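You operate a simulated robot arm through the tools that you are given. There is no shell and no other tool. Be economical: measure what you need, move in short steps, check, and stop when the job is done.

The job below is to be done with a simulated robot arm. You get a single attempt, and the scene is never put back.

JOB
Let the air out of the tubes with the gold and green caps till they sag.
Fine: pull the black handle up, open both caps and both pins, leave them open.

The check looks at the end state, three seconds after you hand in, the way a careful person would. Anything else that was tipped, shoved, dropped, spilled or broken makes it a failure. A push-on lid holds only when it is set on centred and level and pressed home; a screw cap is set on level and turned clockwise until tight.

ROBOT AND FRAMES
A 7-joint arm with a three-finger gripper on a trunk, on a base that drives. Base frame: it is fixed to the floor where the robot stands at the start and does not move with it; the origin is under the middle of the robot, x ahead of it, y to its left, z up. Lengths are in cm, angles in degrees, forces in N, time in s.
With the tool pointing down near the work surface it reaches from about 50 to 94 cm from the robot's upright axis, wherever it stands. Its first joint turns from -166.0 to 166.0 degrees. Places, roughly: black cap [210, 40, 50]; black handle [70, 0, 50]; black pin [210, 40, 50]; black valve [210, 40, 50]; blue cap [190, -20, 50]; blue pin [190, -20, 50]; blue valve [190, -20, 50]; brown handle [240, 130, 50]; gold cap [80, 20, 50]; gold pin [80, 20, 50]; gold valve [80, 20, 50]; green cap [60, -20, 50]; green pin [60, -20, 50]; green valve [60, -20, 50]; grey handle [200, 10, 50]; grey pin [210, 250, 60]. Payload 2.69 kg.
Tool frame: the origin (TCP) lies between the finger pads and is the grasp point; the fingertips stand 2.9 cm ahead of it; z points along the fingers, y is the line along which they close. The gripper opens to 12 cm. The gripper's body begins 7.8 cm behind the TCP.
Orientation is that of the tool frame in the base frame, as [roll, pitch, yaw] about the fixed x, y, z axes, in that order (R = Rz(yaw) Ry(pitch) Rx(roll)). With the fingers straight down and closing along the base's y, the tool's x points along the base's -x, its y along +y and its z along -z.

CONTROLS
- The arm moves only by the tool jog_arm. Its argument "targets" is text: rows parted by semicolons, each of 7 numbers parted by spaces: the closure, from 0 (fully open) to 1 (shut), then the shift along the base's x, y, z in units of 40 mm (1.0 is 40 mm), then the turn, a rotation vector about the base's x, y, z in units of 6 degrees (1.0 is 6 degrees). In form: jaw x y z wx wy wz; .... A call has 1 to 10 rows; each row shifts and turns the commanded pose from where the row before left it. A call with a number of a shift or a turn outside -1 to 1 is refused whole. A row lasts 0.2 s, in which the tool goes at most 5 cm and 8.6 degrees; a call with a longer step from one row to the next is refused whole, and so is a gripper value outside its range. A pose out of reach is approached as far as the arm can. The call stops where the force on the tool passes 90 N (or 10 N more than at its start, if that is more) or the arm is blocked; 0.2 s more then pass. Each finger halts on what it meets, pressing with about 34 N; the grip force reading is that of the motor and also rises with nothing between the fingers. The clock runs only during rows and for 0.2 s after the last one: add rows that do not move to give the fingers time. It gives the time, the measured TCP pose, the force on the tool (base axes), the opening and the grip force at its end, in the units of the frame above (readings bear some noise), with the torque about the TCP (base axes, N m) and any sound that the robot's microphone picked up, and new pictures: "show" is both (left out), scene, wrist or none.
- Cameras (640 x 400 px; columns grow to the right, rows downward): "scene" is now at [23.58, -1.52, 118.85]; the picture's right is [-0.20, -0.98, 0.00], its down [-0.66, 0.14, -0.74] and it looks along [0.72, -0.15, -0.68] (base axes); focal length 276 px, centre (320, 200). "wrist" rides on the gripper at [6.3, 0, -10.4] in the tool frame; the picture's right is [0.00, 1.00, 0.00], its down [-0.83, 0.00, -0.56] and it looks along [-0.56, 0.00, 0.83] (tool axes); focal length 275 px, centre (320, 200). There is no depth. A picture from a camera that has moved, and an enlarged one, comes with that camera's place and axes in the base frame and with its lens.
- slide_trunk(by): slides the trunk up (or, below 0, down) by that many cm; the arm and the scene camera ride with it, the base frame stays. It gives what a move gives, with no picture.
- drive_base(legs): drives the robot by 1 to 6 legs, each [ahead, left, turn to the left] in cm, cm and degrees, along the robot's own axes; the way and the turn of a leg run together, so that a leg with both is an arc; at most 150 cm and 180 degrees a leg. The arm and the cameras ride along, it lands a little off, and it stops where it bumps. It gives what a move gives, and a new picture of the scene camera.
- turn_head(pan, tilt): turns the head with the scene camera to pan (to the left, within 86 degrees either way) and tilt (down, from -29 to 69), counted from straight ahead of the robot. It gives what a move gives, and a new picture of the scene camera.
- zoom(camera, box): a new picture of the part [left, top, right, bottom] of that camera's present view, enlarged. No time passes.
- job_done(): hands the job in; it is judged then, once.

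Go step by step. Nothing tells you exact positions but the pictures and the camera data: compare them with the known pose of the tool, close in by small moves and look again before you grip or let go. The budget is 120 turns and 260 pictures, counting those below and the enlarged ones. Unless the task says otherwise, let go and move clear before handing in, and close with one line.

The tools are called after "Emit:" by a JSON object that holds its "op" and its "data". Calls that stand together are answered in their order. jog_arm: Moves the arm, as the interface text tells. Its arguments: {"type":"object","properties":{"targets":{"type":"string"},"show":{"type":"string","enum":["both","scene","wrist","none"]}},"required":["targets"]} The other tools are called the same way: slide_trunk (by) slides the trunk up or down; drive_base (legs) drives the base; turn_head (pan, tilt) turns the head that bears the scene camera; zoom (camera, box) takes an enlarged picture of a part of a camera's view; job_done () hands the job in.

At the start:

```text
clock: 0.0
tcp_pos: [68.85, 4.53, 81.83]
tool_rot: [-179.9, 0.0, -180.0]
contact_force: [-0.1, 0.8, 0.1]
torque: [-0.01, -0.02, 0.0]
finger_gap: 12.0
finger_force: 0.0
trunk travel left (down, up): [-45.0, 16.3]
robot x, y, heading: [-0.09, -0.16, -0.2]
head pan, tilt: [-11.6, 42.5]
```

scene: 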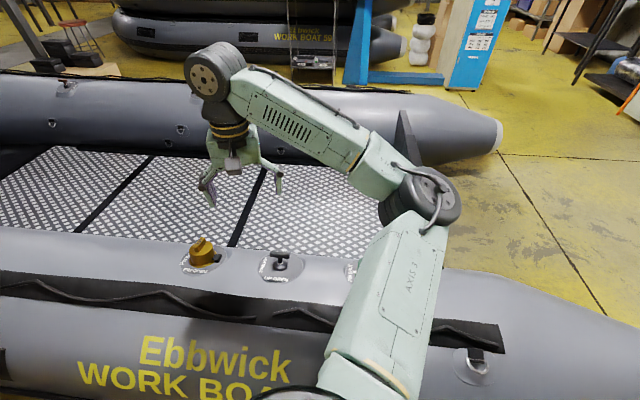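
wrist: 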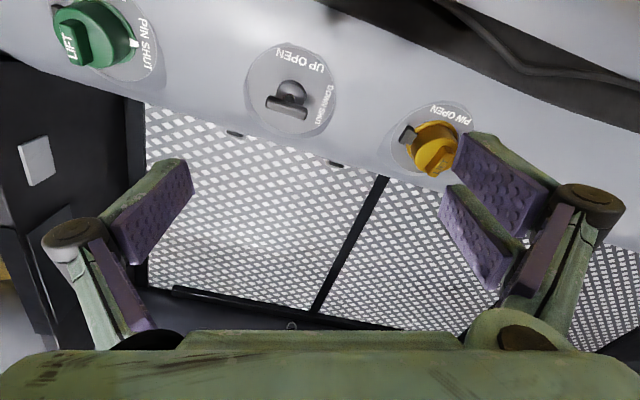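

I see a boat tube with a green cap, a black handle and a gold cap in the wrist view. I'll enlarge each to read its markings.

Emit:
{"op": "zoom", "data": {"camera": "wrist", "box": [30, 0, 190, 100]}}

Emit:
{"op": "zoom", "data": {"camera": "wrist", "box": [210, 30, 370, 130]}}

Emit:
{"op": "zoom", "data": {"camera": "wrist", "box": [360, 90, 520, 190]}}

Emit:
{"op": "zoom", "data": {"camera": "scene", "box": [140, 210, 380, 360]}}

```text
4.00 times, centred on (110, 50) of wrist
camera zoom: at [62.44, 4.59, 92.19], right [0.0, 1.0, 0.0], down [0.83, 0.0, 0.56], along [0.56, 0.0, -0.83], focal length 1101 px, centre (1160, 800)
```

zoom: 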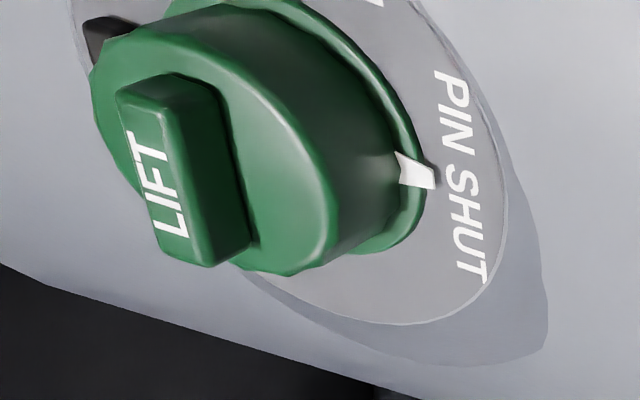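

```text
4.00 times, centred on (290, 80) of wrist
camera zoom: at [62.44, 4.59, 92.19], right [0.0, 1.0, 0.0], down [0.83, 0.0, 0.56], along [0.56, 0.0, -0.83], focal length 1101 px, centre (440, 680)
```

zoom: 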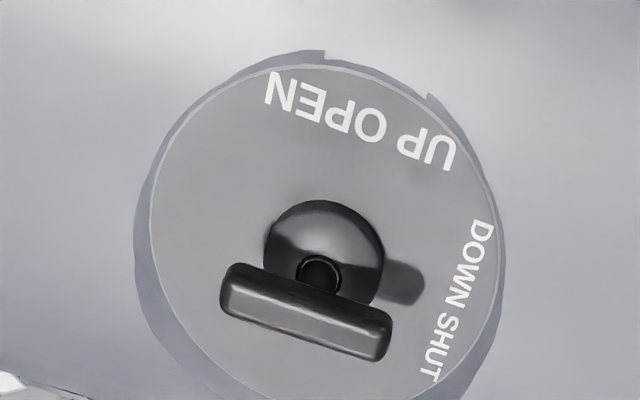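

```text
4.00 times, centred on (440, 140) of wrist
camera zoom: at [62.44, 4.59, 92.19], right [0.0, 1.0, 0.0], down [0.83, 0.0, 0.56], along [0.56, 0.0, -0.83], focal length 1101 px, centre (-160, 440)
```

zoom: 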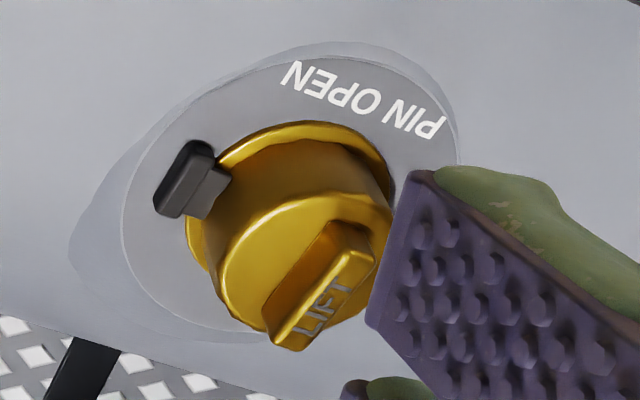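

```text
2.67 times, centred on (260, 285) of scene
camera zoom: at [23.58, -1.52, 118.85], right [-0.2, -0.98, 0.0], down [-0.66, 0.14, -0.74], along [0.72, -0.15, -0.68], focal length 736 px, centre (480, -27)
```

zoom: 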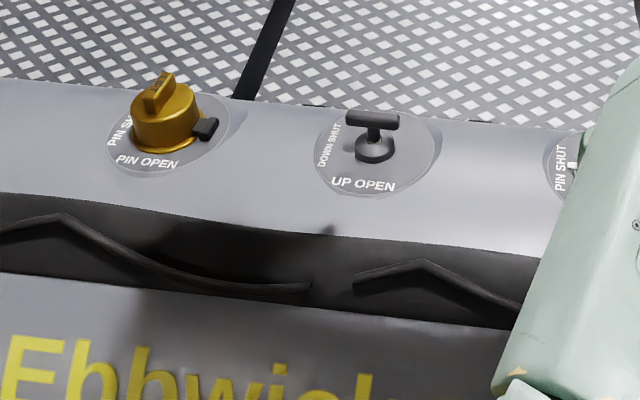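

The handle is near [72, 0, 50], gold near [82, 25, 46] and green near [63, -25, 50], on a tube running about 20 degrees off the y axis. I'll move down over the handle for a closer look.

Emit:
{"op": "jog_arm", "data": {"targets": "0 0.16 -0.23 -0.7 0 0 0;0 0.16 -0.23 -0.7 0 0 0;0 0.16 -0.23 -0.7 0 0 0;0 0.16 -0.23 -0.5 0 0 0;0 0.16 -0.23 0 0 0 0"}}

```text
clock: 1.2
tcp_pos: [71.96, -0.01, 71.38]
tool_rot: [-180.0, 0.0, -179.9]
contact_force: [0.2, -0.6, -0.3]
torque: [0.0, 0.01, -0.01]
finger_gap: 12.02
finger_force: 0.1
trunk travel left (down, up): [-45.0, 16.3]
robot x, y, heading: [-0.16, -0.13, -0.1]
head pan, tilt: [-11.6, 42.5]
camera scene: at [23.58, -1.52, 118.85], right [-0.2, -0.98, 0.0], down [-0.66, 0.14, -0.74], along [0.72, -0.15, -0.68], focal length 276 px, centre (320, 200)
camera wrist: at [65.67, -0.04, 81.81], right [-0.01, 1.0, 0.0], down [0.83, 0.0, 0.56], along [0.56, 0.0, -0.83], focal length 275 px, centre (320, 200)
```

scene: 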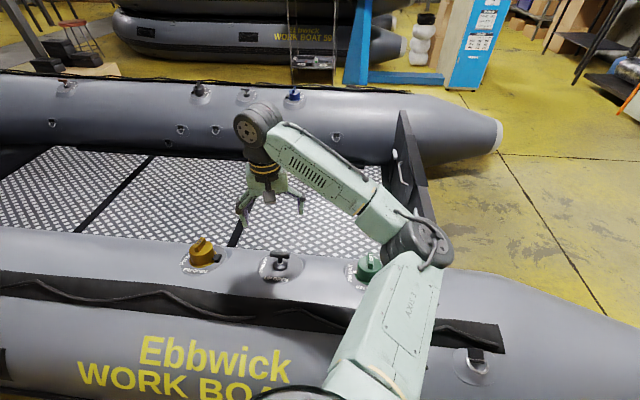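
wrist: 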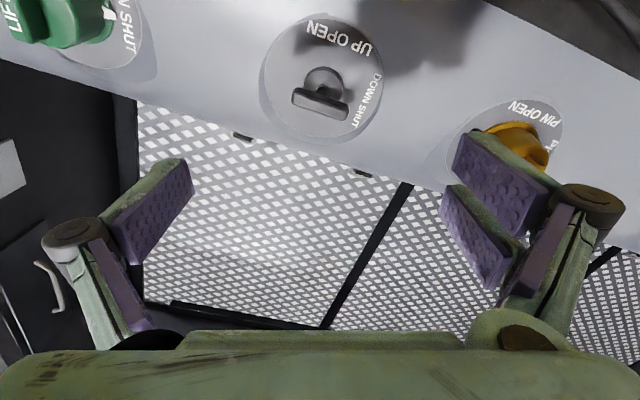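

The handle's T-bar centre is near [72.4, 0.2, 50.7], with its bar about 24 degrees off y. I'll turn the wrist so the fingers close across the bar and go a bit lower.

Emit:
{"op": "jog_arm", "data": {"targets": "0 0 0 0 0 0 1;0 0 0 0 0 0 1;0 0 0 0 0 0 1;0 0 0 0 0 0 1;0 0 0 0 0 0 1;0 0 0 0 0 0 1;0 0 0 0 0 0 1;0 0 0 0 0 0 1;0 0 0 -0.5 0 0 1;0 0 0 -0.5 0 0 1", "show": "none"}}

Emit:
{"op": "jog_arm", "data": {"targets": "0 0.05 0 -0.5 0 0 1;0 0 0 -0.5 0 0 0;0.3 0 0 0 0 0 0;0.3 0 0 0 0 0 0"}}

```text
clock: 3.4
tcp_pos: [72.04, 0.01, 67.46]
tool_rot: [180.0, 0.0, -119.8]
contact_force: [-0.4, -0.1, -0.6]
torque: [0.0, 0.0, -0.03]
finger_gap: 11.98
finger_force: 0.1
trunk travel left (down, up): [-45.0, 16.3]
robot x, y, heading: [0.06, 0.27, -0.1]
head pan, tilt: [-11.6, 42.5]
```

```text
clock: 4.4
tcp_pos: [72.21, -0.04, 63.53]
tool_rot: [180.0, -0.1, -114.0]
contact_force: [0.0, -0.1, 0.7]
torque: [0.01, 0.04, -0.05]
finger_gap: 8.42
finger_force: 0.0
trunk travel left (down, up): [-45.0, 16.3]
robot x, y, heading: [-0.46, 0.06, 0.1]
head pan, tilt: [-11.6, 42.5]
camera scene: at [23.58, -1.52, 118.85], right [-0.2, -0.98, 0.0], down [-0.66, 0.14, -0.74], along [0.72, -0.15, -0.68], focal length 276 px, centre (320, 200)
camera wrist: at [69.65, -5.72, 73.81], right [-0.92, 0.4, 0.0], down [0.33, 0.76, 0.56], along [0.22, 0.51, -0.83], focal length 275 px, centre (320, 200)
```

scene: 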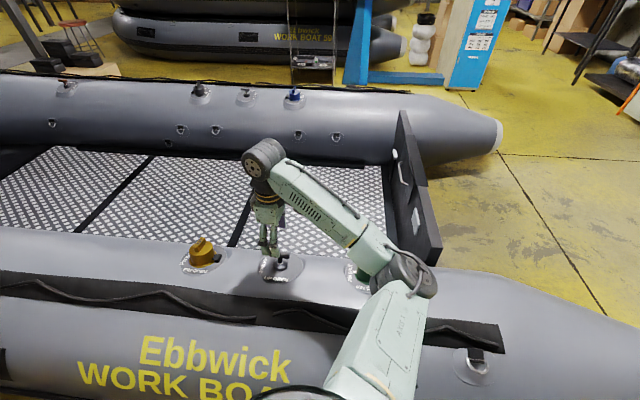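
wrist: 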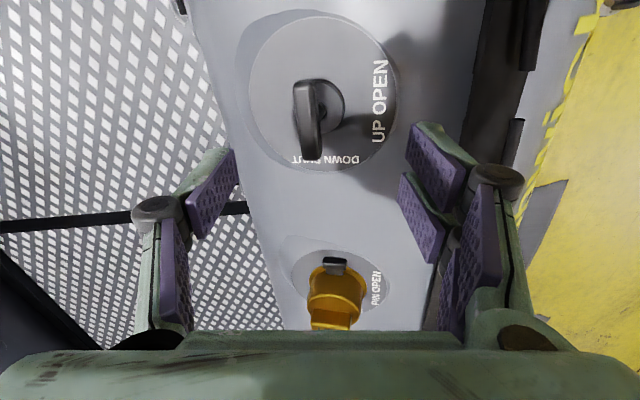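

Emit:
{"op": "zoom", "data": {"camera": "wrist", "box": [220, 0, 420, 125]}}

Emit:
{"op": "zoom", "data": {"camera": "scene", "box": [220, 220, 340, 295]}}

Emit:
{"op": "zoom", "data": {"camera": "scene", "box": [160, 220, 280, 295]}}

```text
3.20 times, centred on (320, 62) of wrist
camera zoom: at [69.65, -5.72, 73.81], right [-0.92, 0.4, 0.0], down [0.33, 0.76, 0.56], along [0.22, 0.51, -0.83], focal length 881 px, centre (320, 640)
```

zoom: 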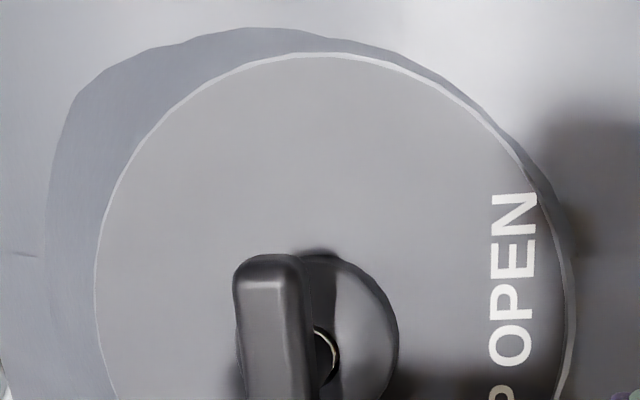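

```text
5.33 times, centred on (280, 258) of scene
camera zoom: at [23.58, -1.52, 118.85], right [-0.2, -0.98, 0.0], down [-0.66, 0.14, -0.74], along [0.72, -0.15, -0.68], focal length 1471 px, centre (533, -107)
```

zoom: 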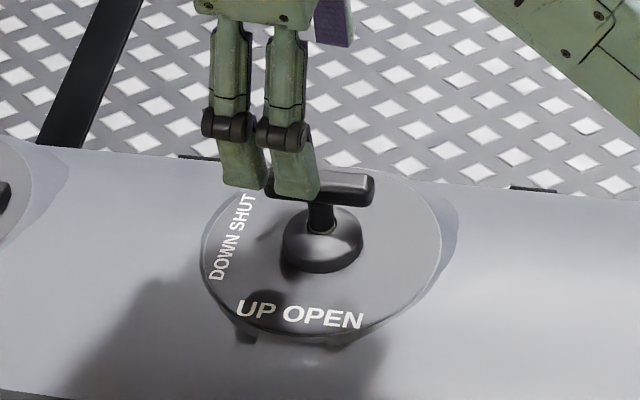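

```text
5.33 times, centred on (220, 258) of scene
camera zoom: at [23.58, -1.52, 118.85], right [-0.2, -0.98, 0.0], down [-0.66, 0.14, -0.74], along [0.72, -0.15, -0.68], focal length 1471 px, centre (853, -107)
```

zoom: 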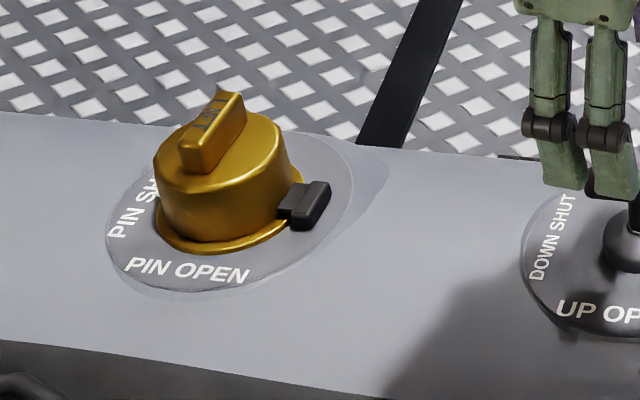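

The handle stands on an axis leaning about 25 degrees inward, toward +x. I'll tilt the tool to match it and approach along that axis.

Emit:
{"op": "jog_arm", "data": {"targets": "0.4 0.23 -0.06 -0.35 0.42 0.95 0;0.4 0.23 -0.06 -0.35 0.42 0.95 0;0.4 0.23 -0.06 -0.35 0.42 0.95 0;0.4 0.23 -0.06 -0.35 0.42 0.95 0;0.4 0 0 0 0 0 0"}}

Emit:
{"op": "zoom", "data": {"camera": "scene", "box": [220, 220, 340, 295]}}

```text
clock: 5.6
tcp_pos: [75.71, -1.03, 57.84]
tool_rot: [155.0, -0.1, -113.9]
contact_force: [-0.1, 0.1, 0.0]
torque: [-0.01, 0.01, 0.02]
finger_gap: 7.21
finger_force: 0.0
trunk travel left (down, up): [-45.0, 16.3]
robot x, y, heading: [0.15, -0.32, 0.2]
head pan, tilt: [-11.6, 42.5]
camera scene: at [23.59, -1.52, 118.85], right [-0.2, -0.98, 0.0], down [-0.66, 0.14, -0.74], along [0.72, -0.15, -0.68], focal length 276 px, centre (320, 200)
camera wrist: at [77.31, -8.47, 67.21], right [-0.83, 0.36, 0.42], down [0.55, 0.67, 0.5], along [-0.1, 0.65, -0.75], focal length 275 px, centre (320, 200)
```

scene: 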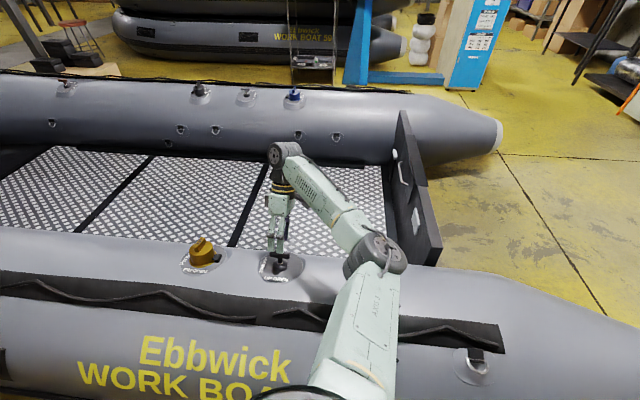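
wrist: 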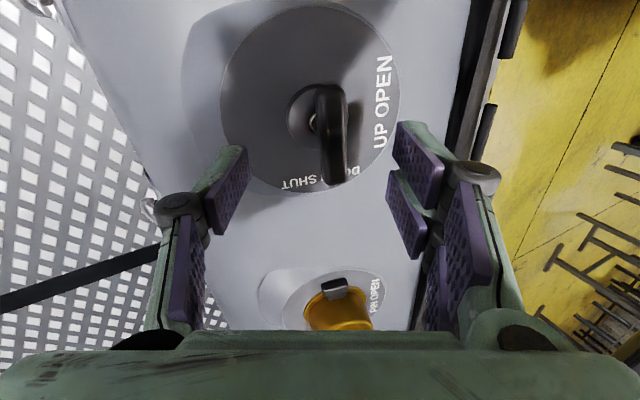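

```text
5.33 times, centred on (280, 258) of scene
camera zoom: at [23.59, -1.52, 118.85], right [-0.2, -0.98, 0.0], down [-0.66, 0.14, -0.74], along [0.72, -0.15, -0.68], focal length 1471 px, centre (533, -107)
```

zoom: 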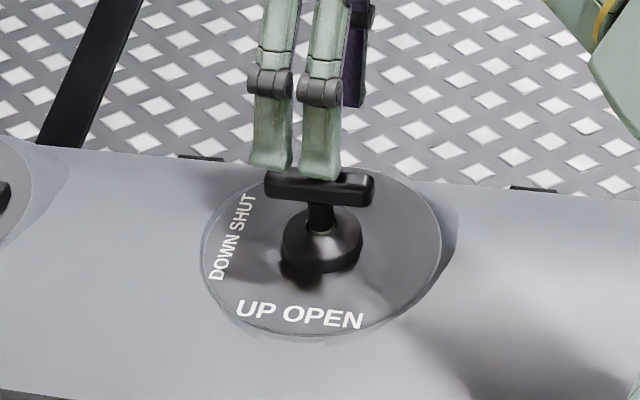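

The handle axis looks closer to 11 degrees than 25, and the bar centre is near [72.9, -0.1, 52.4]. I'll ease the tilt back and recentre above it.

Emit:
{"op": "jog_arm", "data": {"targets": "0.4 -0.16 0.04 -0.04 -0.31 -0.71 0;0.4 -0.16 0.04 -0.04 -0.31 -0.71 0;0.4 -0.16 0.05 -0.04 -0.31 -0.71 0;0.4 0 0 0 0 0 0"}}

Emit:
{"op": "zoom", "data": {"camera": "scene", "box": [220, 220, 340, 295]}}

```text
clock: 6.6
tcp_pos: [73.89, -0.56, 57.4]
tool_rot: [169.2, 0.1, -114.0]
contact_force: [-0.5, 0.1, -0.6]
torque: [-0.02, -0.04, 0.01]
finger_gap: 7.2
finger_force: 0.2
trunk travel left (down, up): [-45.0, 16.3]
robot x, y, heading: [0.07, -0.05, 0.1]
head pan, tilt: [-11.6, 42.5]
camera scene: at [23.58, -1.52, 118.85], right [-0.2, -0.98, 0.0], down [-0.66, 0.14, -0.74], along [0.72, -0.15, -0.68], focal length 276 px, centre (320, 200)
camera wrist: at [73.17, -7.01, 67.54], right [-0.9, 0.4, 0.19], down [0.43, 0.72, 0.55], along [0.08, 0.57, -0.82], focal length 275 px, centre (320, 200)
```

scene: 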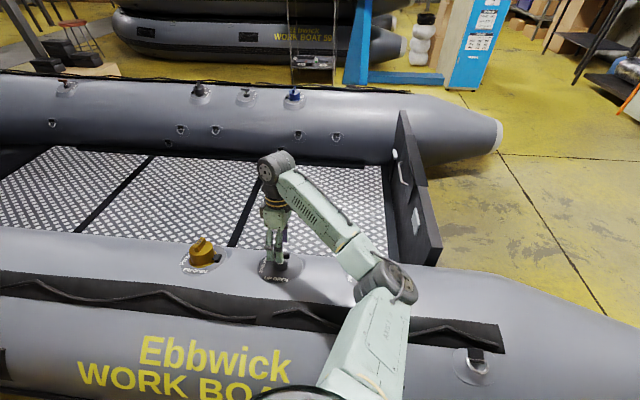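
wrist: 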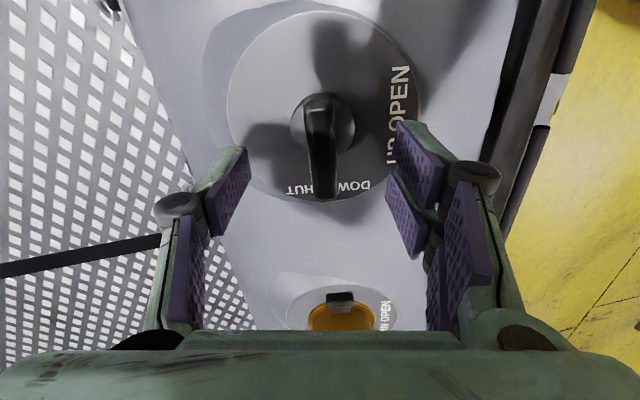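

```text
5.33 times, centred on (280, 258) of scene
camera zoom: at [23.58, -1.52, 118.85], right [-0.2, -0.98, 0.0], down [-0.66, 0.14, -0.74], along [0.72, -0.15, -0.68], focal length 1471 px, centre (533, -107)
```

zoom: 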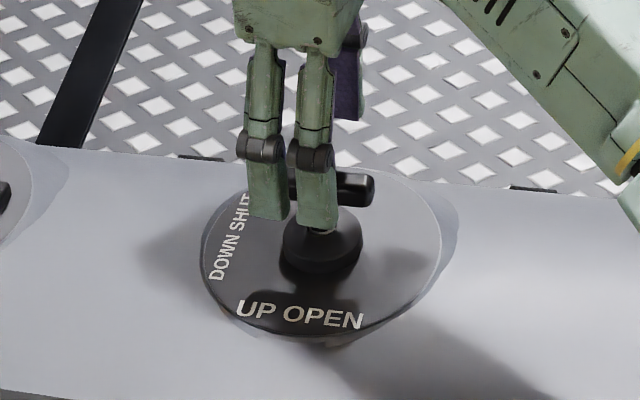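

The fingers straddle the bar well. I'll go down 3 cm along the axis and close.

Emit:
{"op": "jog_arm", "data": {"targets": "0.4 -0.065 0.03 -0.37 0 0 0;0.4 -0.065 0.03 -0.37 0 0 0;0.4 0 0 0 0 0 0;1 0 0 0 0 0 0;1 0 0 0 0 0 0;1 0 0 0 0 0 0;1 0 0 0 0 0 0;1 0 0 0 0 0 0"}}

Emit:
{"op": "zoom", "data": {"camera": "scene", "box": [220, 220, 340, 295]}}

```text
clock: 8.4
tcp_pos: [73.18, -0.17, 54.49]
tool_rot: [168.7, 0.0, -113.8]
contact_force: [-16.5, 2.0, 2.0]
torque: [0.08, 0.28, 1.02]
finger_gap: 1.8
finger_force: 31.7
trunk travel left (down, up): [-45.0, 16.3]
robot x, y, heading: [-0.15, -0.4, 0.0]
head pan, tilt: [-11.6, 42.5]
camera scene: at [23.51, -1.51, 118.86], right [-0.2, -0.98, 0.0], down [-0.66, 0.14, -0.74], along [0.72, -0.15, -0.68], focal length 276 px, centre (320, 200)
camera wrist: at [72.56, -6.64, 64.55], right [-0.9, 0.39, 0.19], down [0.43, 0.72, 0.55], along [0.07, 0.57, -0.82], focal length 275 px, centre (320, 200)
```

scene: 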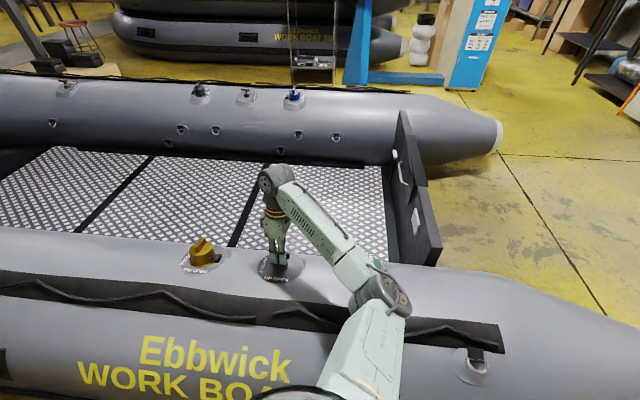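
wrist: 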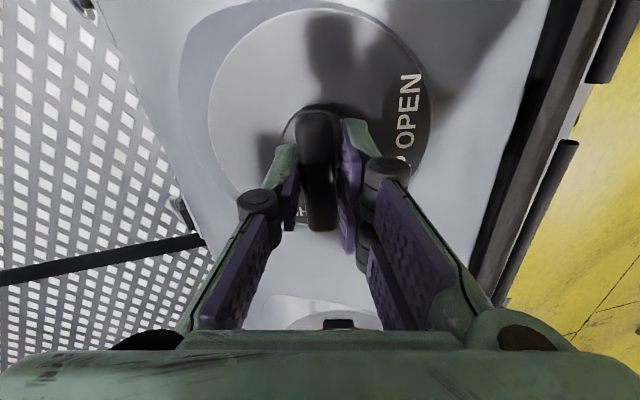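

```text
5.33 times, centred on (280, 258) of scene
camera zoom: at [23.51, -1.51, 118.86], right [-0.2, -0.98, 0.0], down [-0.66, 0.14, -0.74], along [0.72, -0.15, -0.68], focal length 1471 px, centre (533, -107)
```

zoom: 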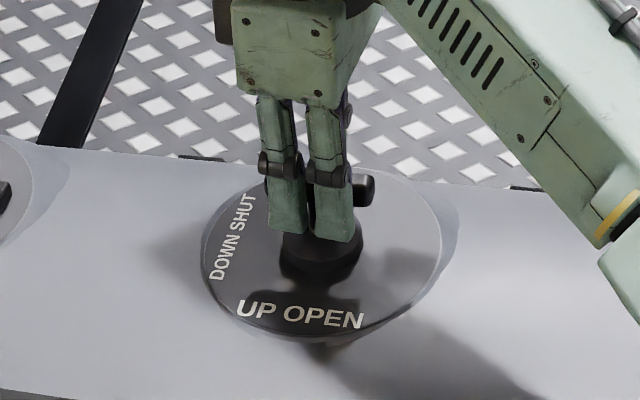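

The bar is gripped with a gap of 1.8. I'll pull up along the axis in small steps.

Emit:
{"op": "jog_arm", "data": {"targets": "1 -0.06 0 0.05 0 0 0;1 0.02 -0.01 0.12 0 0 0;1 0.02 -0.01 0.12 0 0 0;1 0.02 -0.01 0.12 0 0 0;1 0.02 -0.01 0.12 0 0 0;1 0.02 -0.01 0.12 0 0 0;1 0.0 0 0 0 0 0"}}

Emit:
{"op": "zoom", "data": {"camera": "scene", "box": [220, 220, 340, 295]}}

```text
clock: 10.0
tcp_pos: [73.68, -0.22, 56.98]
tool_rot: [169.1, 0.3, -114.0]
contact_force: [25.0, 15.8, -3.3]
torque: [-0.15, -0.31, 1.36]
finger_gap: 1.76
finger_force: 42.8
trunk travel left (down, up): [-45.0, 16.3]
robot x, y, heading: [-0.03, -0.46, 0.1]
head pan, tilt: [-11.6, 42.5]
camera scene: at [23.69, -1.46, 118.82], right [-0.2, -0.98, 0.0], down [-0.66, 0.14, -0.74], along [0.72, -0.15, -0.68], focal length 276 px, centre (320, 200)
camera wrist: at [72.93, -6.83, 67.07], right [-0.9, 0.39, 0.19], down [0.43, 0.72, 0.55], along [0.08, 0.58, -0.81], focal length 275 px, centre (320, 200)
```

scene: 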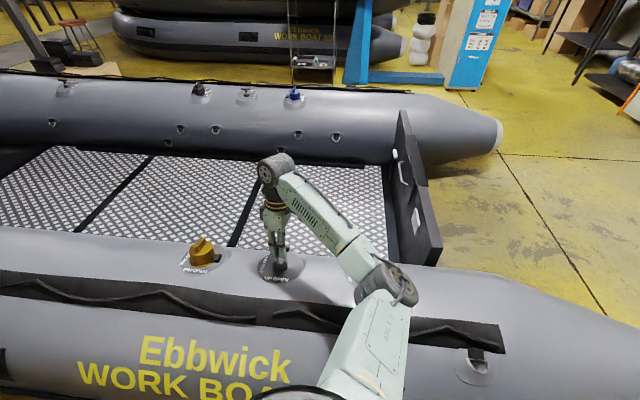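
wrist: 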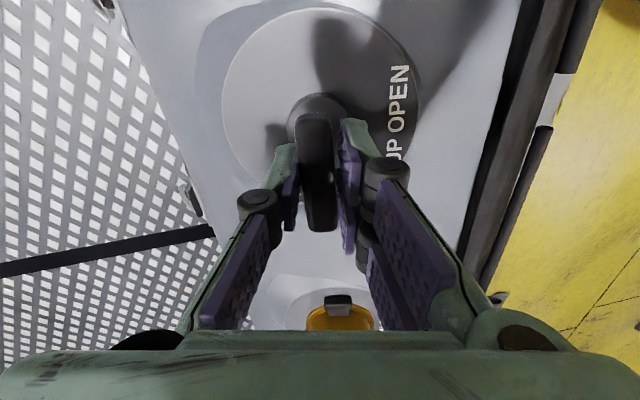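

```text
5.33 times, centred on (280, 258) of scene
camera zoom: at [23.69, -1.46, 118.82], right [-0.2, -0.98, 0.0], down [-0.66, 0.14, -0.74], along [0.72, -0.15, -0.68], focal length 1471 px, centre (533, -107)
```

zoom: 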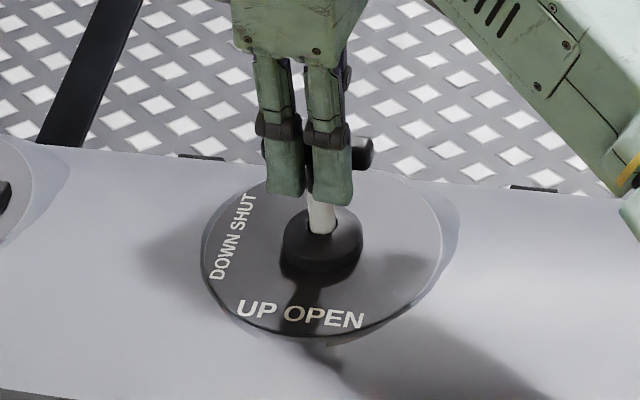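

The handle rose 2.5 cm and a white stem shows. I'll keep pulling to find its stop.

Emit:
{"op": "jog_arm", "data": {"targets": "1 0.05 0.02 0.12 0 0 0;1 0.03 0.0 0.12 0 0 0;1 0 0 0 0 0 0"}}

Emit:
{"op": "zoom", "data": {"camera": "scene", "box": [220, 220, 340, 295]}}

```text
clock: 10.8
tcp_pos: [73.8, -0.51, 57.63]
tool_rot: [168.5, -0.3, -114.0]
contact_force: [-8.7, 0.1, -33.5]
torque: [0.02, 0.04, 1.27]
finger_gap: 1.87
finger_force: 43.7
trunk travel left (down, up): [-45.0, 16.3]
robot x, y, heading: [0.13, -0.14, -0.2]
head pan, tilt: [-11.6, 42.5]
camera scene: at [23.76, -1.55, 118.77], right [-0.2, -0.98, 0.0], down [-0.66, 0.14, -0.74], along [0.72, -0.15, -0.68], focal length 276 px, centre (320, 200)
camera wrist: at [73.15, -6.97, 67.8], right [-0.9, 0.4, 0.2], down [0.44, 0.72, 0.54], along [0.07, 0.57, -0.82], focal length 275 px, centre (320, 200)
```

scene: 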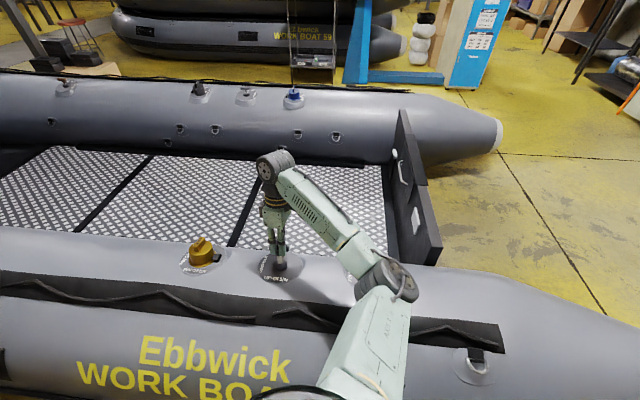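
wrist: 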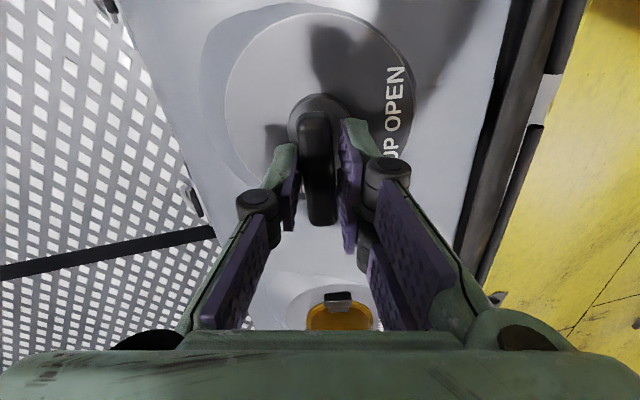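

```text
5.33 times, centred on (280, 258) of scene
camera zoom: at [23.76, -1.55, 118.77], right [-0.2, -0.98, 0.0], down [-0.66, 0.14, -0.74], along [0.72, -0.15, -0.68], focal length 1471 px, centre (533, -107)
```

zoom: 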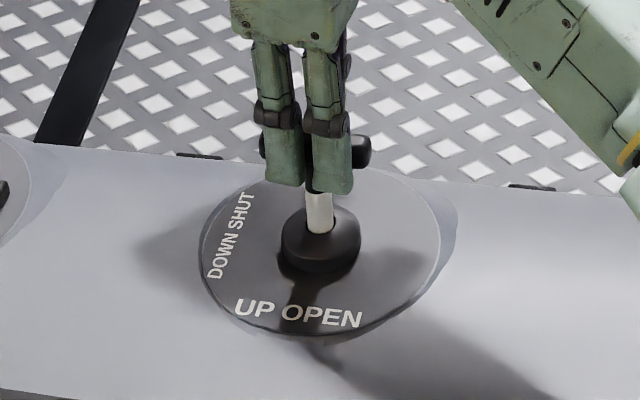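

The pull force rose to 33 N, so the handle is at its upper stop. I'll slacken, let go and rise.

Emit:
{"op": "jog_arm", "data": {"targets": "1 -0.02 0.01 -0.1 0 0 0;0.4 0 0 0 0 0 0;0.4 0 0 0 0 0 0;0.4 0 0 0 0 0 0;0.4 0.07 -0.03 0.4 0 0 0;0.4 0.16 -0.07 0.9 0 0 0;0.4 0.16 -0.07 0.9 0 0 0;0.4 0 0 0 0 0 0"}}

Emit:
{"op": "zoom", "data": {"camera": "scene", "box": [220, 210, 396, 320]}}

```text
clock: 12.6
tcp_pos: [75.42, -1.05, 66.21]
tool_rot: [169.1, 0.0, -114.0]
contact_force: [0.7, -0.2, -0.6]
torque: [0.02, -0.01, 0.01]
finger_gap: 7.2
finger_force: 0.1
trunk travel left (down, up): [-45.0, 16.3]
robot x, y, heading: [-0.0, -0.21, 0.1]
head pan, tilt: [-11.6, 42.5]
camera scene: at [23.57, -1.52, 118.85], right [-0.2, -0.98, 0.0], down [-0.66, 0.14, -0.74], along [0.72, -0.15, -0.68], focal length 276 px, centre (320, 200)
camera wrist: at [74.65, -7.45, 76.46], right [-0.9, 0.39, 0.19], down [0.43, 0.72, 0.55], along [0.08, 0.57, -0.81], focal length 275 px, centre (320, 200)
```

scene: 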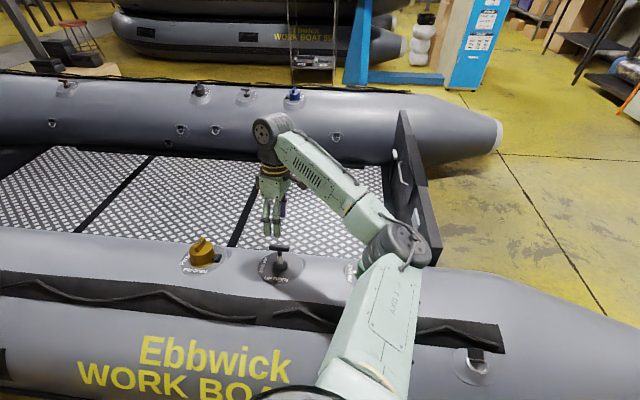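
wrist: 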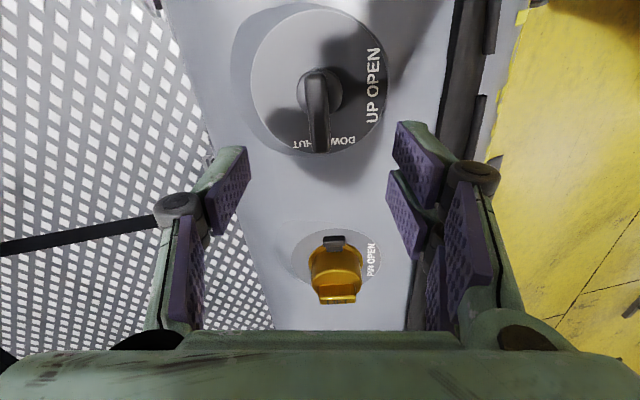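

```text
3.64 times, centred on (308, 265) of scene
camera zoom: at [23.57, -1.52, 118.85], right [-0.2, -0.98, 0.0], down [-0.66, 0.14, -0.74], along [0.72, -0.15, -0.68], focal length 1003 px, centre (364, -36)
```

zoom: 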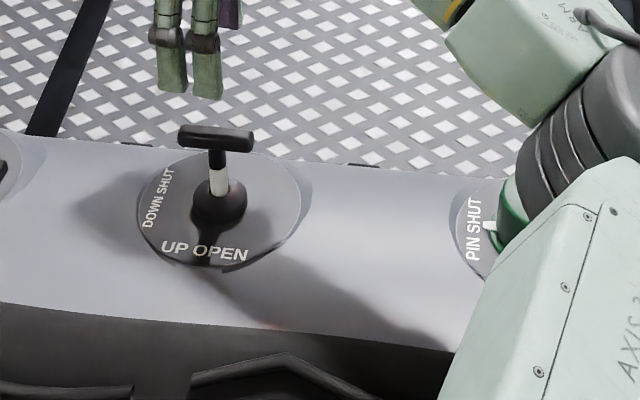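

The handle is up and stays there. Next I'll move over the gold cap, turned so the fingers close along the tube and can grip the LIFT bar.

Emit:
{"op": "jog_arm", "data": {"targets": "0.4 0 0 0.2 -0.36 -0.84 0;0.4 0 0 0.2 -0.36 -0.84 0;0.4 0.15 0.5 0 0 0 -1;0.4 0.15 0.5 0 0 0 -1;0.4 0.15 0.5 0 0 0 -1;0.4 0.15 0.5 0 0 0 -1;0.4 0.15 0.5 0 0 0 -1;0.4 0.15 0.5 0 0 0 -1;0.4 0.15 0.5 0 0 0 -1;0.4 0.15 0.5 0 0 0 -1", "show": "none"}}

Emit:
{"op": "jog_arm", "data": {"targets": "0.4 0.15 0.5 0 0 0 -1;0.4 0.15 0.5 0 0 0 -1;0.4 0.15 0.5 0 0 0 -1;0.4 0.15 0.5 0 0 0 -1;0.4 0.1 0.25 0 0 0 -1;0.4 0 0 0 0 0 -1;0.4 0 0 0 0 0 -1;0.4 0 0 0 0 0 0"}}

Emit:
{"op": "zoom", "data": {"camera": "scene", "box": [160, 220, 256, 280]}}

```text
clock: 14.8
tcp_pos: [80.17, 15.19, 67.91]
tool_rot: [179.9, 0.2, -161.9]
contact_force: [0.4, -0.6, 0.4]
torque: [-0.01, 0.0, -0.01]
finger_gap: 7.2
finger_force: 0.0
trunk travel left (down, up): [-45.0, 16.3]
robot x, y, heading: [-0.33, -0.19, 0.3]
head pan, tilt: [-11.6, 42.5]
```

```text
clock: 16.6
tcp_pos: [82.93, 23.91, 67.98]
tool_rot: [-179.9, 0.2, 156.0]
contact_force: [0.6, 0.4, -0.4]
torque: [-0.01, -0.02, 0.01]
finger_gap: 7.2
finger_force: 0.1
trunk travel left (down, up): [-45.0, 16.3]
robot x, y, heading: [-0.09, -0.25, 0.3]
head pan, tilt: [-11.6, 42.5]
camera scene: at [23.58, -1.52, 118.85], right [-0.2, -0.98, 0.0], down [-0.66, 0.14, -0.74], along [0.72, -0.15, -0.68], focal length 276 px, centre (320, 200)
camera wrist: at [77.13, 26.61, 78.26], right [0.4, 0.92, 0.0], down [0.76, -0.33, 0.56], along [0.51, -0.22, -0.83], focal length 275 px, centre (320, 200)
```

scene: 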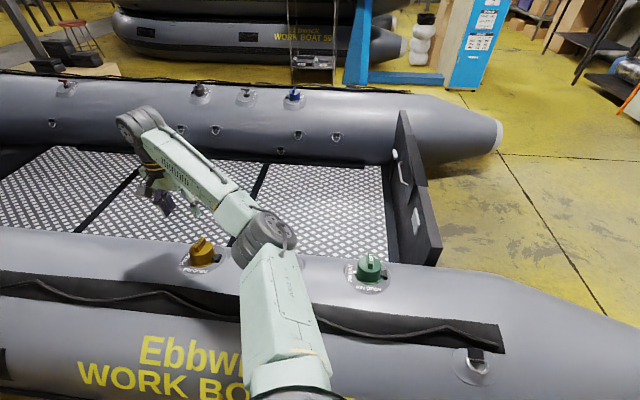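
wrist: 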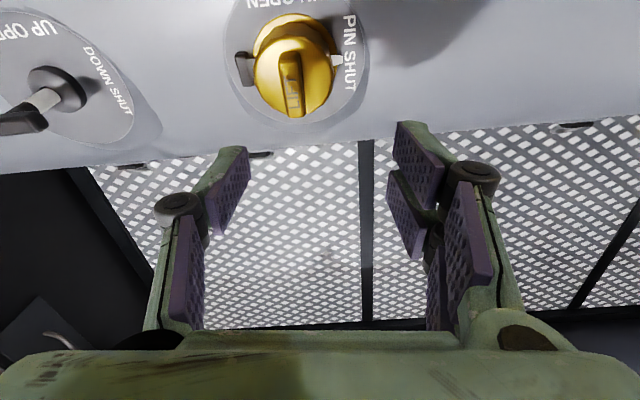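

```text
6.67 times, centred on (208, 250) of scene
camera zoom: at [23.58, -1.52, 118.85], right [-0.2, -0.98, 0.0], down [-0.66, 0.14, -0.74], along [0.72, -0.15, -0.68], focal length 1839 px, centre (1067, -133)
```

zoom: 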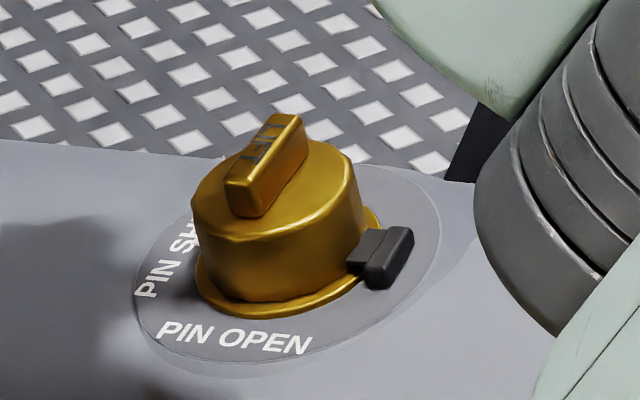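

The gold LIFT bar is near [80.6, 22.6, 53.5], running across the tube, with the black tab on the side toward the handle. I'll go above it with the same 11 degree tilt.

Emit:
{"op": "jog_arm", "data": {"targets": "0.3 -0.1 -0.15 -0.7 0.24 0.56 0;0.3 -0.1 -0.15 -0.7 0.24 0.56 0;0.3 -0.1 -0.15 -0.7 0.24 0.56 0;0.3 0 0 0 0 0 0"}}

Emit:
{"op": "zoom", "data": {"camera": "scene", "box": [160, 210, 272, 280]}}

Emit:
{"op": "zoom", "data": {"camera": "wrist", "box": [200, 0, 440, 150]}}

```text
clock: 17.6
tcp_pos: [81.8, 22.28, 59.66]
tool_rot: [-179.9, -10.8, 155.9]
contact_force: [0.1, 0.2, -1.0]
torque: [0.05, 0.01, 0.0]
finger_gap: 8.39
finger_force: 0.1
trunk travel left (down, up): [-45.0, 16.3]
robot x, y, heading: [0.11, -0.2, 0.0]
head pan, tilt: [-11.6, 42.5]
camera scene: at [23.59, -1.52, 118.85], right [-0.2, -0.98, 0.0], down [-0.66, 0.14, -0.74], along [0.72, -0.15, -0.68], focal length 276 px, centre (320, 200)
camera wrist: at [77.92, 23.96, 70.95], right [0.4, 0.92, 0.0], down [0.84, -0.37, 0.39], along [0.36, -0.16, -0.92], focal length 275 px, centre (320, 200)
```

scene: 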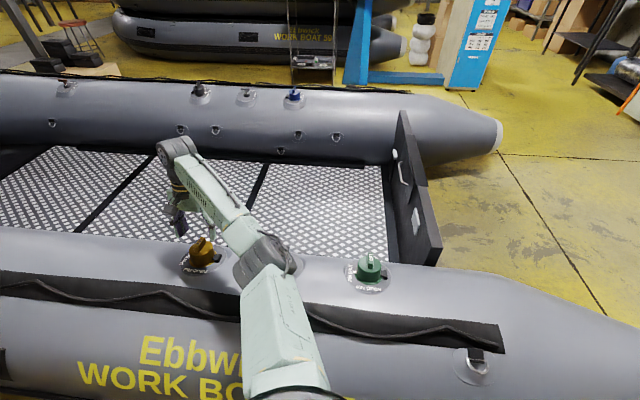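
wrist: 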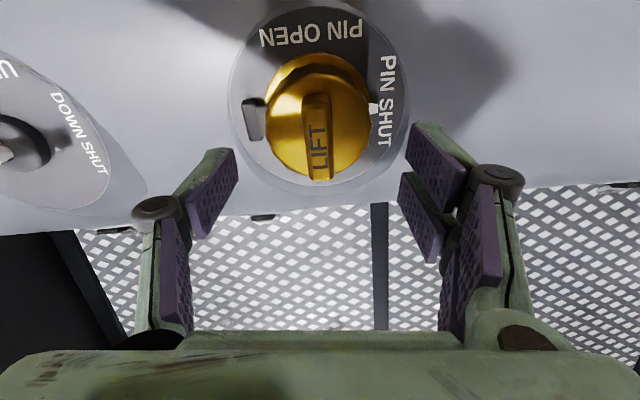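

```text
5.71 times, centred on (216, 245) of scene
camera zoom: at [23.59, -1.52, 118.85], right [-0.2, -0.98, 0.0], down [-0.66, 0.14, -0.74], along [0.72, -0.15, -0.68], focal length 1576 px, centre (914, -57)
```

zoom: 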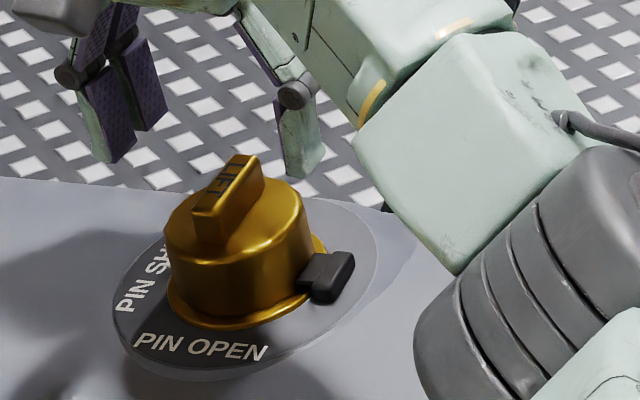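

```text
2.67 times, centred on (320, 75) of wrist
camera zoom: at [77.92, 23.96, 70.95], right [0.4, 0.92, 0.0], down [0.84, -0.37, 0.39], along [0.36, -0.16, -0.92], focal length 734 px, centre (320, 533)
```

zoom: 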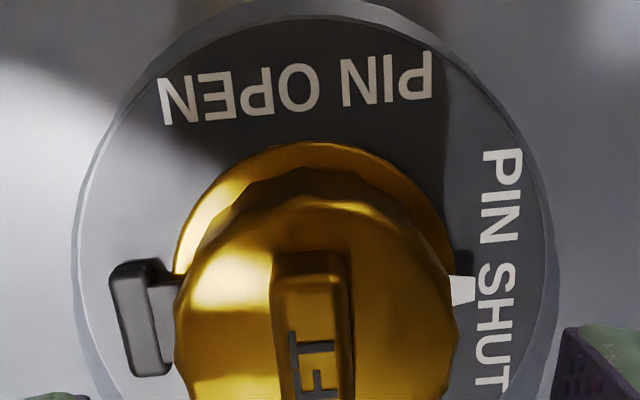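

The bar is well centred between the fingers, its top about 6 cm ahead of the TCP. I'll descend 4.4 cm and close.

Emit:
{"op": "jog_arm", "data": {"targets": "0.4 -0.09 0.04 -0.4 0 0 0;0.4 -0.06 0.02 -0.34 0 0 0;0.4 -0.04 0.02 -0.34 0 0 0;0.4 0 0 0 0 0 0;1 0 0 0 0 0 0;1 0 0 0 0 0 0;1 0 0 0 0 0 0;1 0 0 0 0 0 0;1 0 0 0 0 0 0"}}

Emit:
{"op": "zoom", "data": {"camera": "scene", "box": [160, 210, 272, 280]}}

```text
clock: 19.6
tcp_pos: [80.97, 22.39, 55.19]
tool_rot: [-179.8, -10.8, 155.9]
contact_force: [-6.9, -9.7, 1.2]
torque: [-0.38, 0.3, 0.43]
finger_gap: 6.65
finger_force: 44.8
trunk travel left (down, up): [-45.0, 16.3]
robot x, y, heading: [-0.23, 0.37, -0.2]
head pan, tilt: [-11.6, 42.5]
camera scene: at [23.55, -1.55, 118.85], right [-0.2, -0.98, 0.0], down [-0.66, 0.14, -0.74], along [0.72, -0.15, -0.68], focal length 276 px, centre (320, 200)
camera wrist: at [77.09, 24.21, 66.58], right [0.4, 0.92, 0.0], down [0.84, -0.37, 0.39], along [0.36, -0.16, -0.92], focal length 275 px, centre (320, 200)
```

scene: 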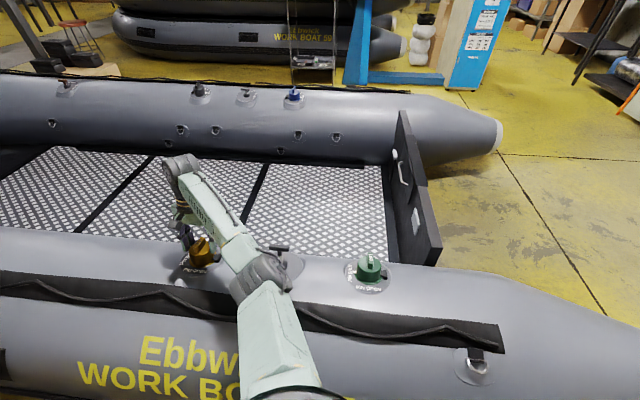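
wrist: 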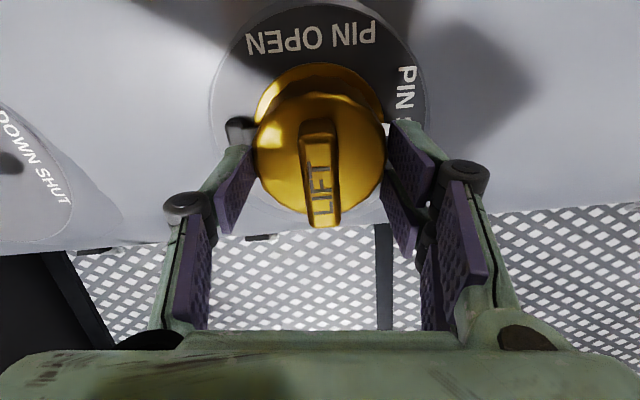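

```text
5.71 times, centred on (216, 245) of scene
camera zoom: at [23.55, -1.55, 118.85], right [-0.2, -0.98, 0.0], down [-0.66, 0.14, -0.74], along [0.72, -0.15, -0.68], focal length 1576 px, centre (914, -57)
```

zoom: 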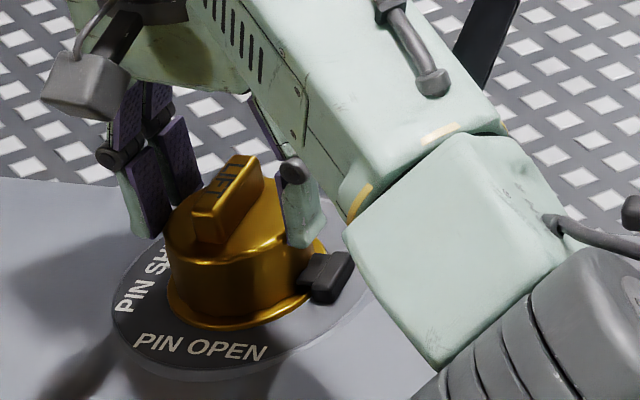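

I caught the cap's body rather than the bar, being a little deep. I'll open, rise 2 cm and close on the bar.

Emit:
{"op": "jog_arm", "data": {"targets": "0.35 0 0 0 0 0 0;0.35 0 0 0 0 0 0;0.35 0.045 -0.02 0.25 0 0 0;0.35 0.045 -0.02 0.25 0 0 0;0.9 0 0 0 0 0 0;0.9 0 0 0 0 0 0;0.9 0 0 0 0 0 0;0.9 0 0 0 0 0 0;0.9 0 0 0 0 0 0"}}

Emit:
{"op": "zoom", "data": {"camera": "scene", "box": [160, 210, 272, 280]}}

```text
clock: 21.6
tcp_pos: [81.2, 22.51, 57.21]
tool_rot: [-179.9, -10.8, 156.2]
contact_force: [2.3, 0.4, 0.1]
torque: [0.11, -0.2, 0.71]
finger_gap: 1.86
finger_force: 27.5
trunk travel left (down, up): [-45.0, 16.3]
robot x, y, heading: [0.02, -0.09, 0.3]
head pan, tilt: [-11.6, 42.5]
camera scene: at [23.59, -1.52, 118.85], right [-0.2, -0.98, 0.0], down [-0.66, 0.14, -0.74], along [0.72, -0.15, -0.68], focal length 276 px, centre (320, 200)
camera wrist: at [77.43, 24.15, 68.6], right [0.4, 0.92, 0.0], down [0.84, -0.37, 0.39], along [0.36, -0.16, -0.92], focal length 275 px, centre (320, 200)
```

scene: 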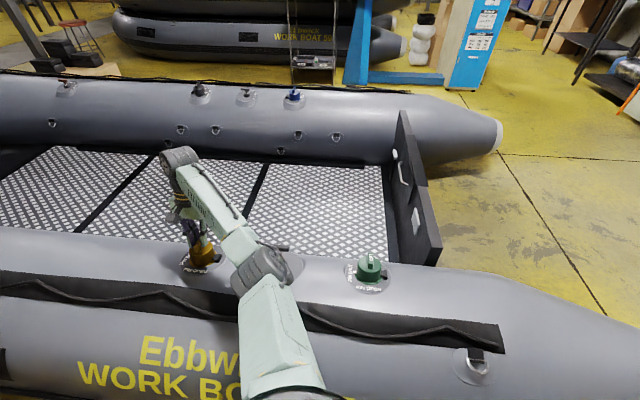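
wrist: 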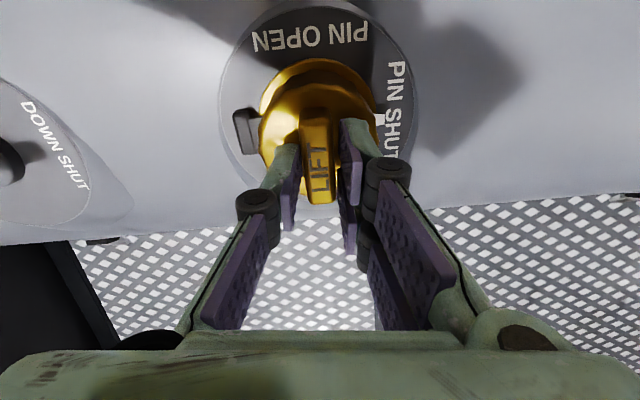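

```text
5.71 times, centred on (216, 245) of scene
camera zoom: at [23.59, -1.52, 118.85], right [-0.2, -0.98, 0.0], down [-0.66, 0.14, -0.74], along [0.72, -0.15, -0.68], focal length 1576 px, centre (914, -57)
```

zoom: 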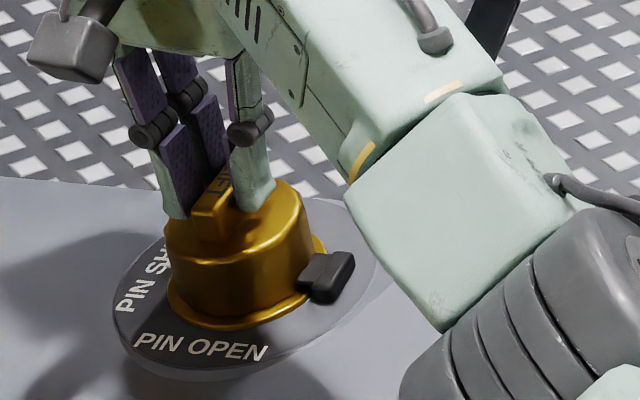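

The bar is gripped. I'll pull up about 1.2 cm gently and see whether the cap slides off or swings on a hinge.

Emit:
{"op": "jog_arm", "data": {"targets": "1 0.01 -0.005 0.06 0 0 0;1 0.01 -0.005 0.06 0 0 0;1 0.01 -0.005 0.06 0 0 0;1 0.01 -0.005 0.06 0 0 0;1 0.01 -0.005 0.06 0 0 0"}}

Emit:
{"op": "zoom", "data": {"camera": "scene", "box": [160, 210, 272, 280]}}

```text
clock: 22.8
tcp_pos: [81.52, 22.05, 57.96]
tool_rot: [-179.4, -11.3, 155.9]
contact_force: [-18.2, -16.6, -31.4]
torque: [-0.02, 0.17, 1.15]
finger_gap: 1.87
finger_force: 43.8
trunk travel left (down, up): [-45.0, 16.3]
robot x, y, heading: [-0.07, -0.11, 0.2]
head pan, tilt: [-11.6, 42.5]
camera scene: at [23.77, -1.53, 118.77], right [-0.2, -0.98, 0.0], down [-0.66, 0.14, -0.74], along [0.72, -0.15, -0.68], focal length 276 px, centre (320, 200)
camera wrist: at [77.73, 23.85, 69.32], right [0.4, 0.91, -0.01], down [0.85, -0.37, 0.38], along [0.35, -0.16, -0.92], focal length 275 px, centre (320, 200)
```

scene: 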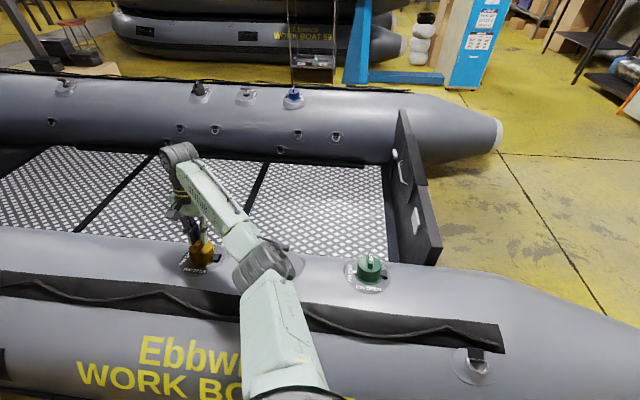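
wrist: 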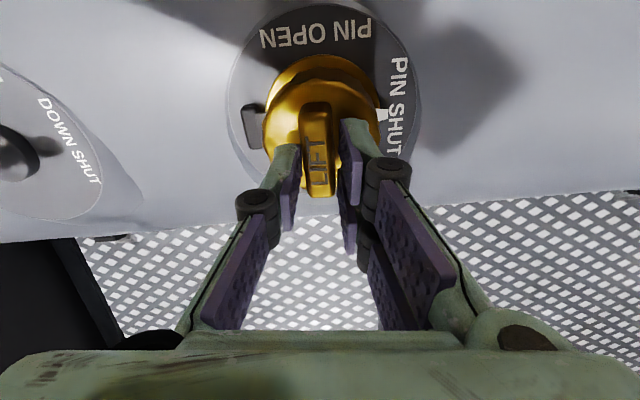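

```text
5.71 times, centred on (216, 245) of scene
camera zoom: at [23.77, -1.53, 118.77], right [-0.2, -0.98, 0.0], down [-0.66, 0.14, -0.74], along [0.72, -0.15, -0.68], focal length 1576 px, centre (914, -57)
```

zoom: 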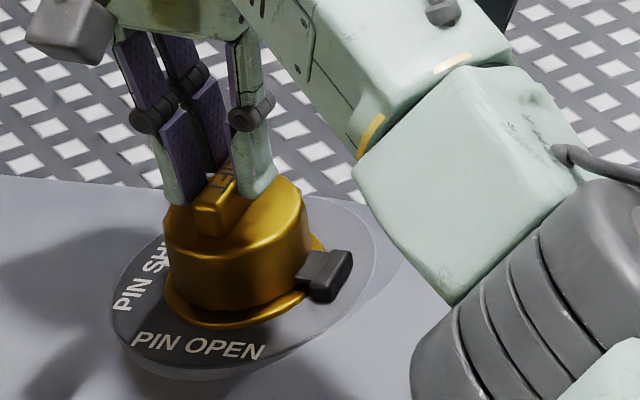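

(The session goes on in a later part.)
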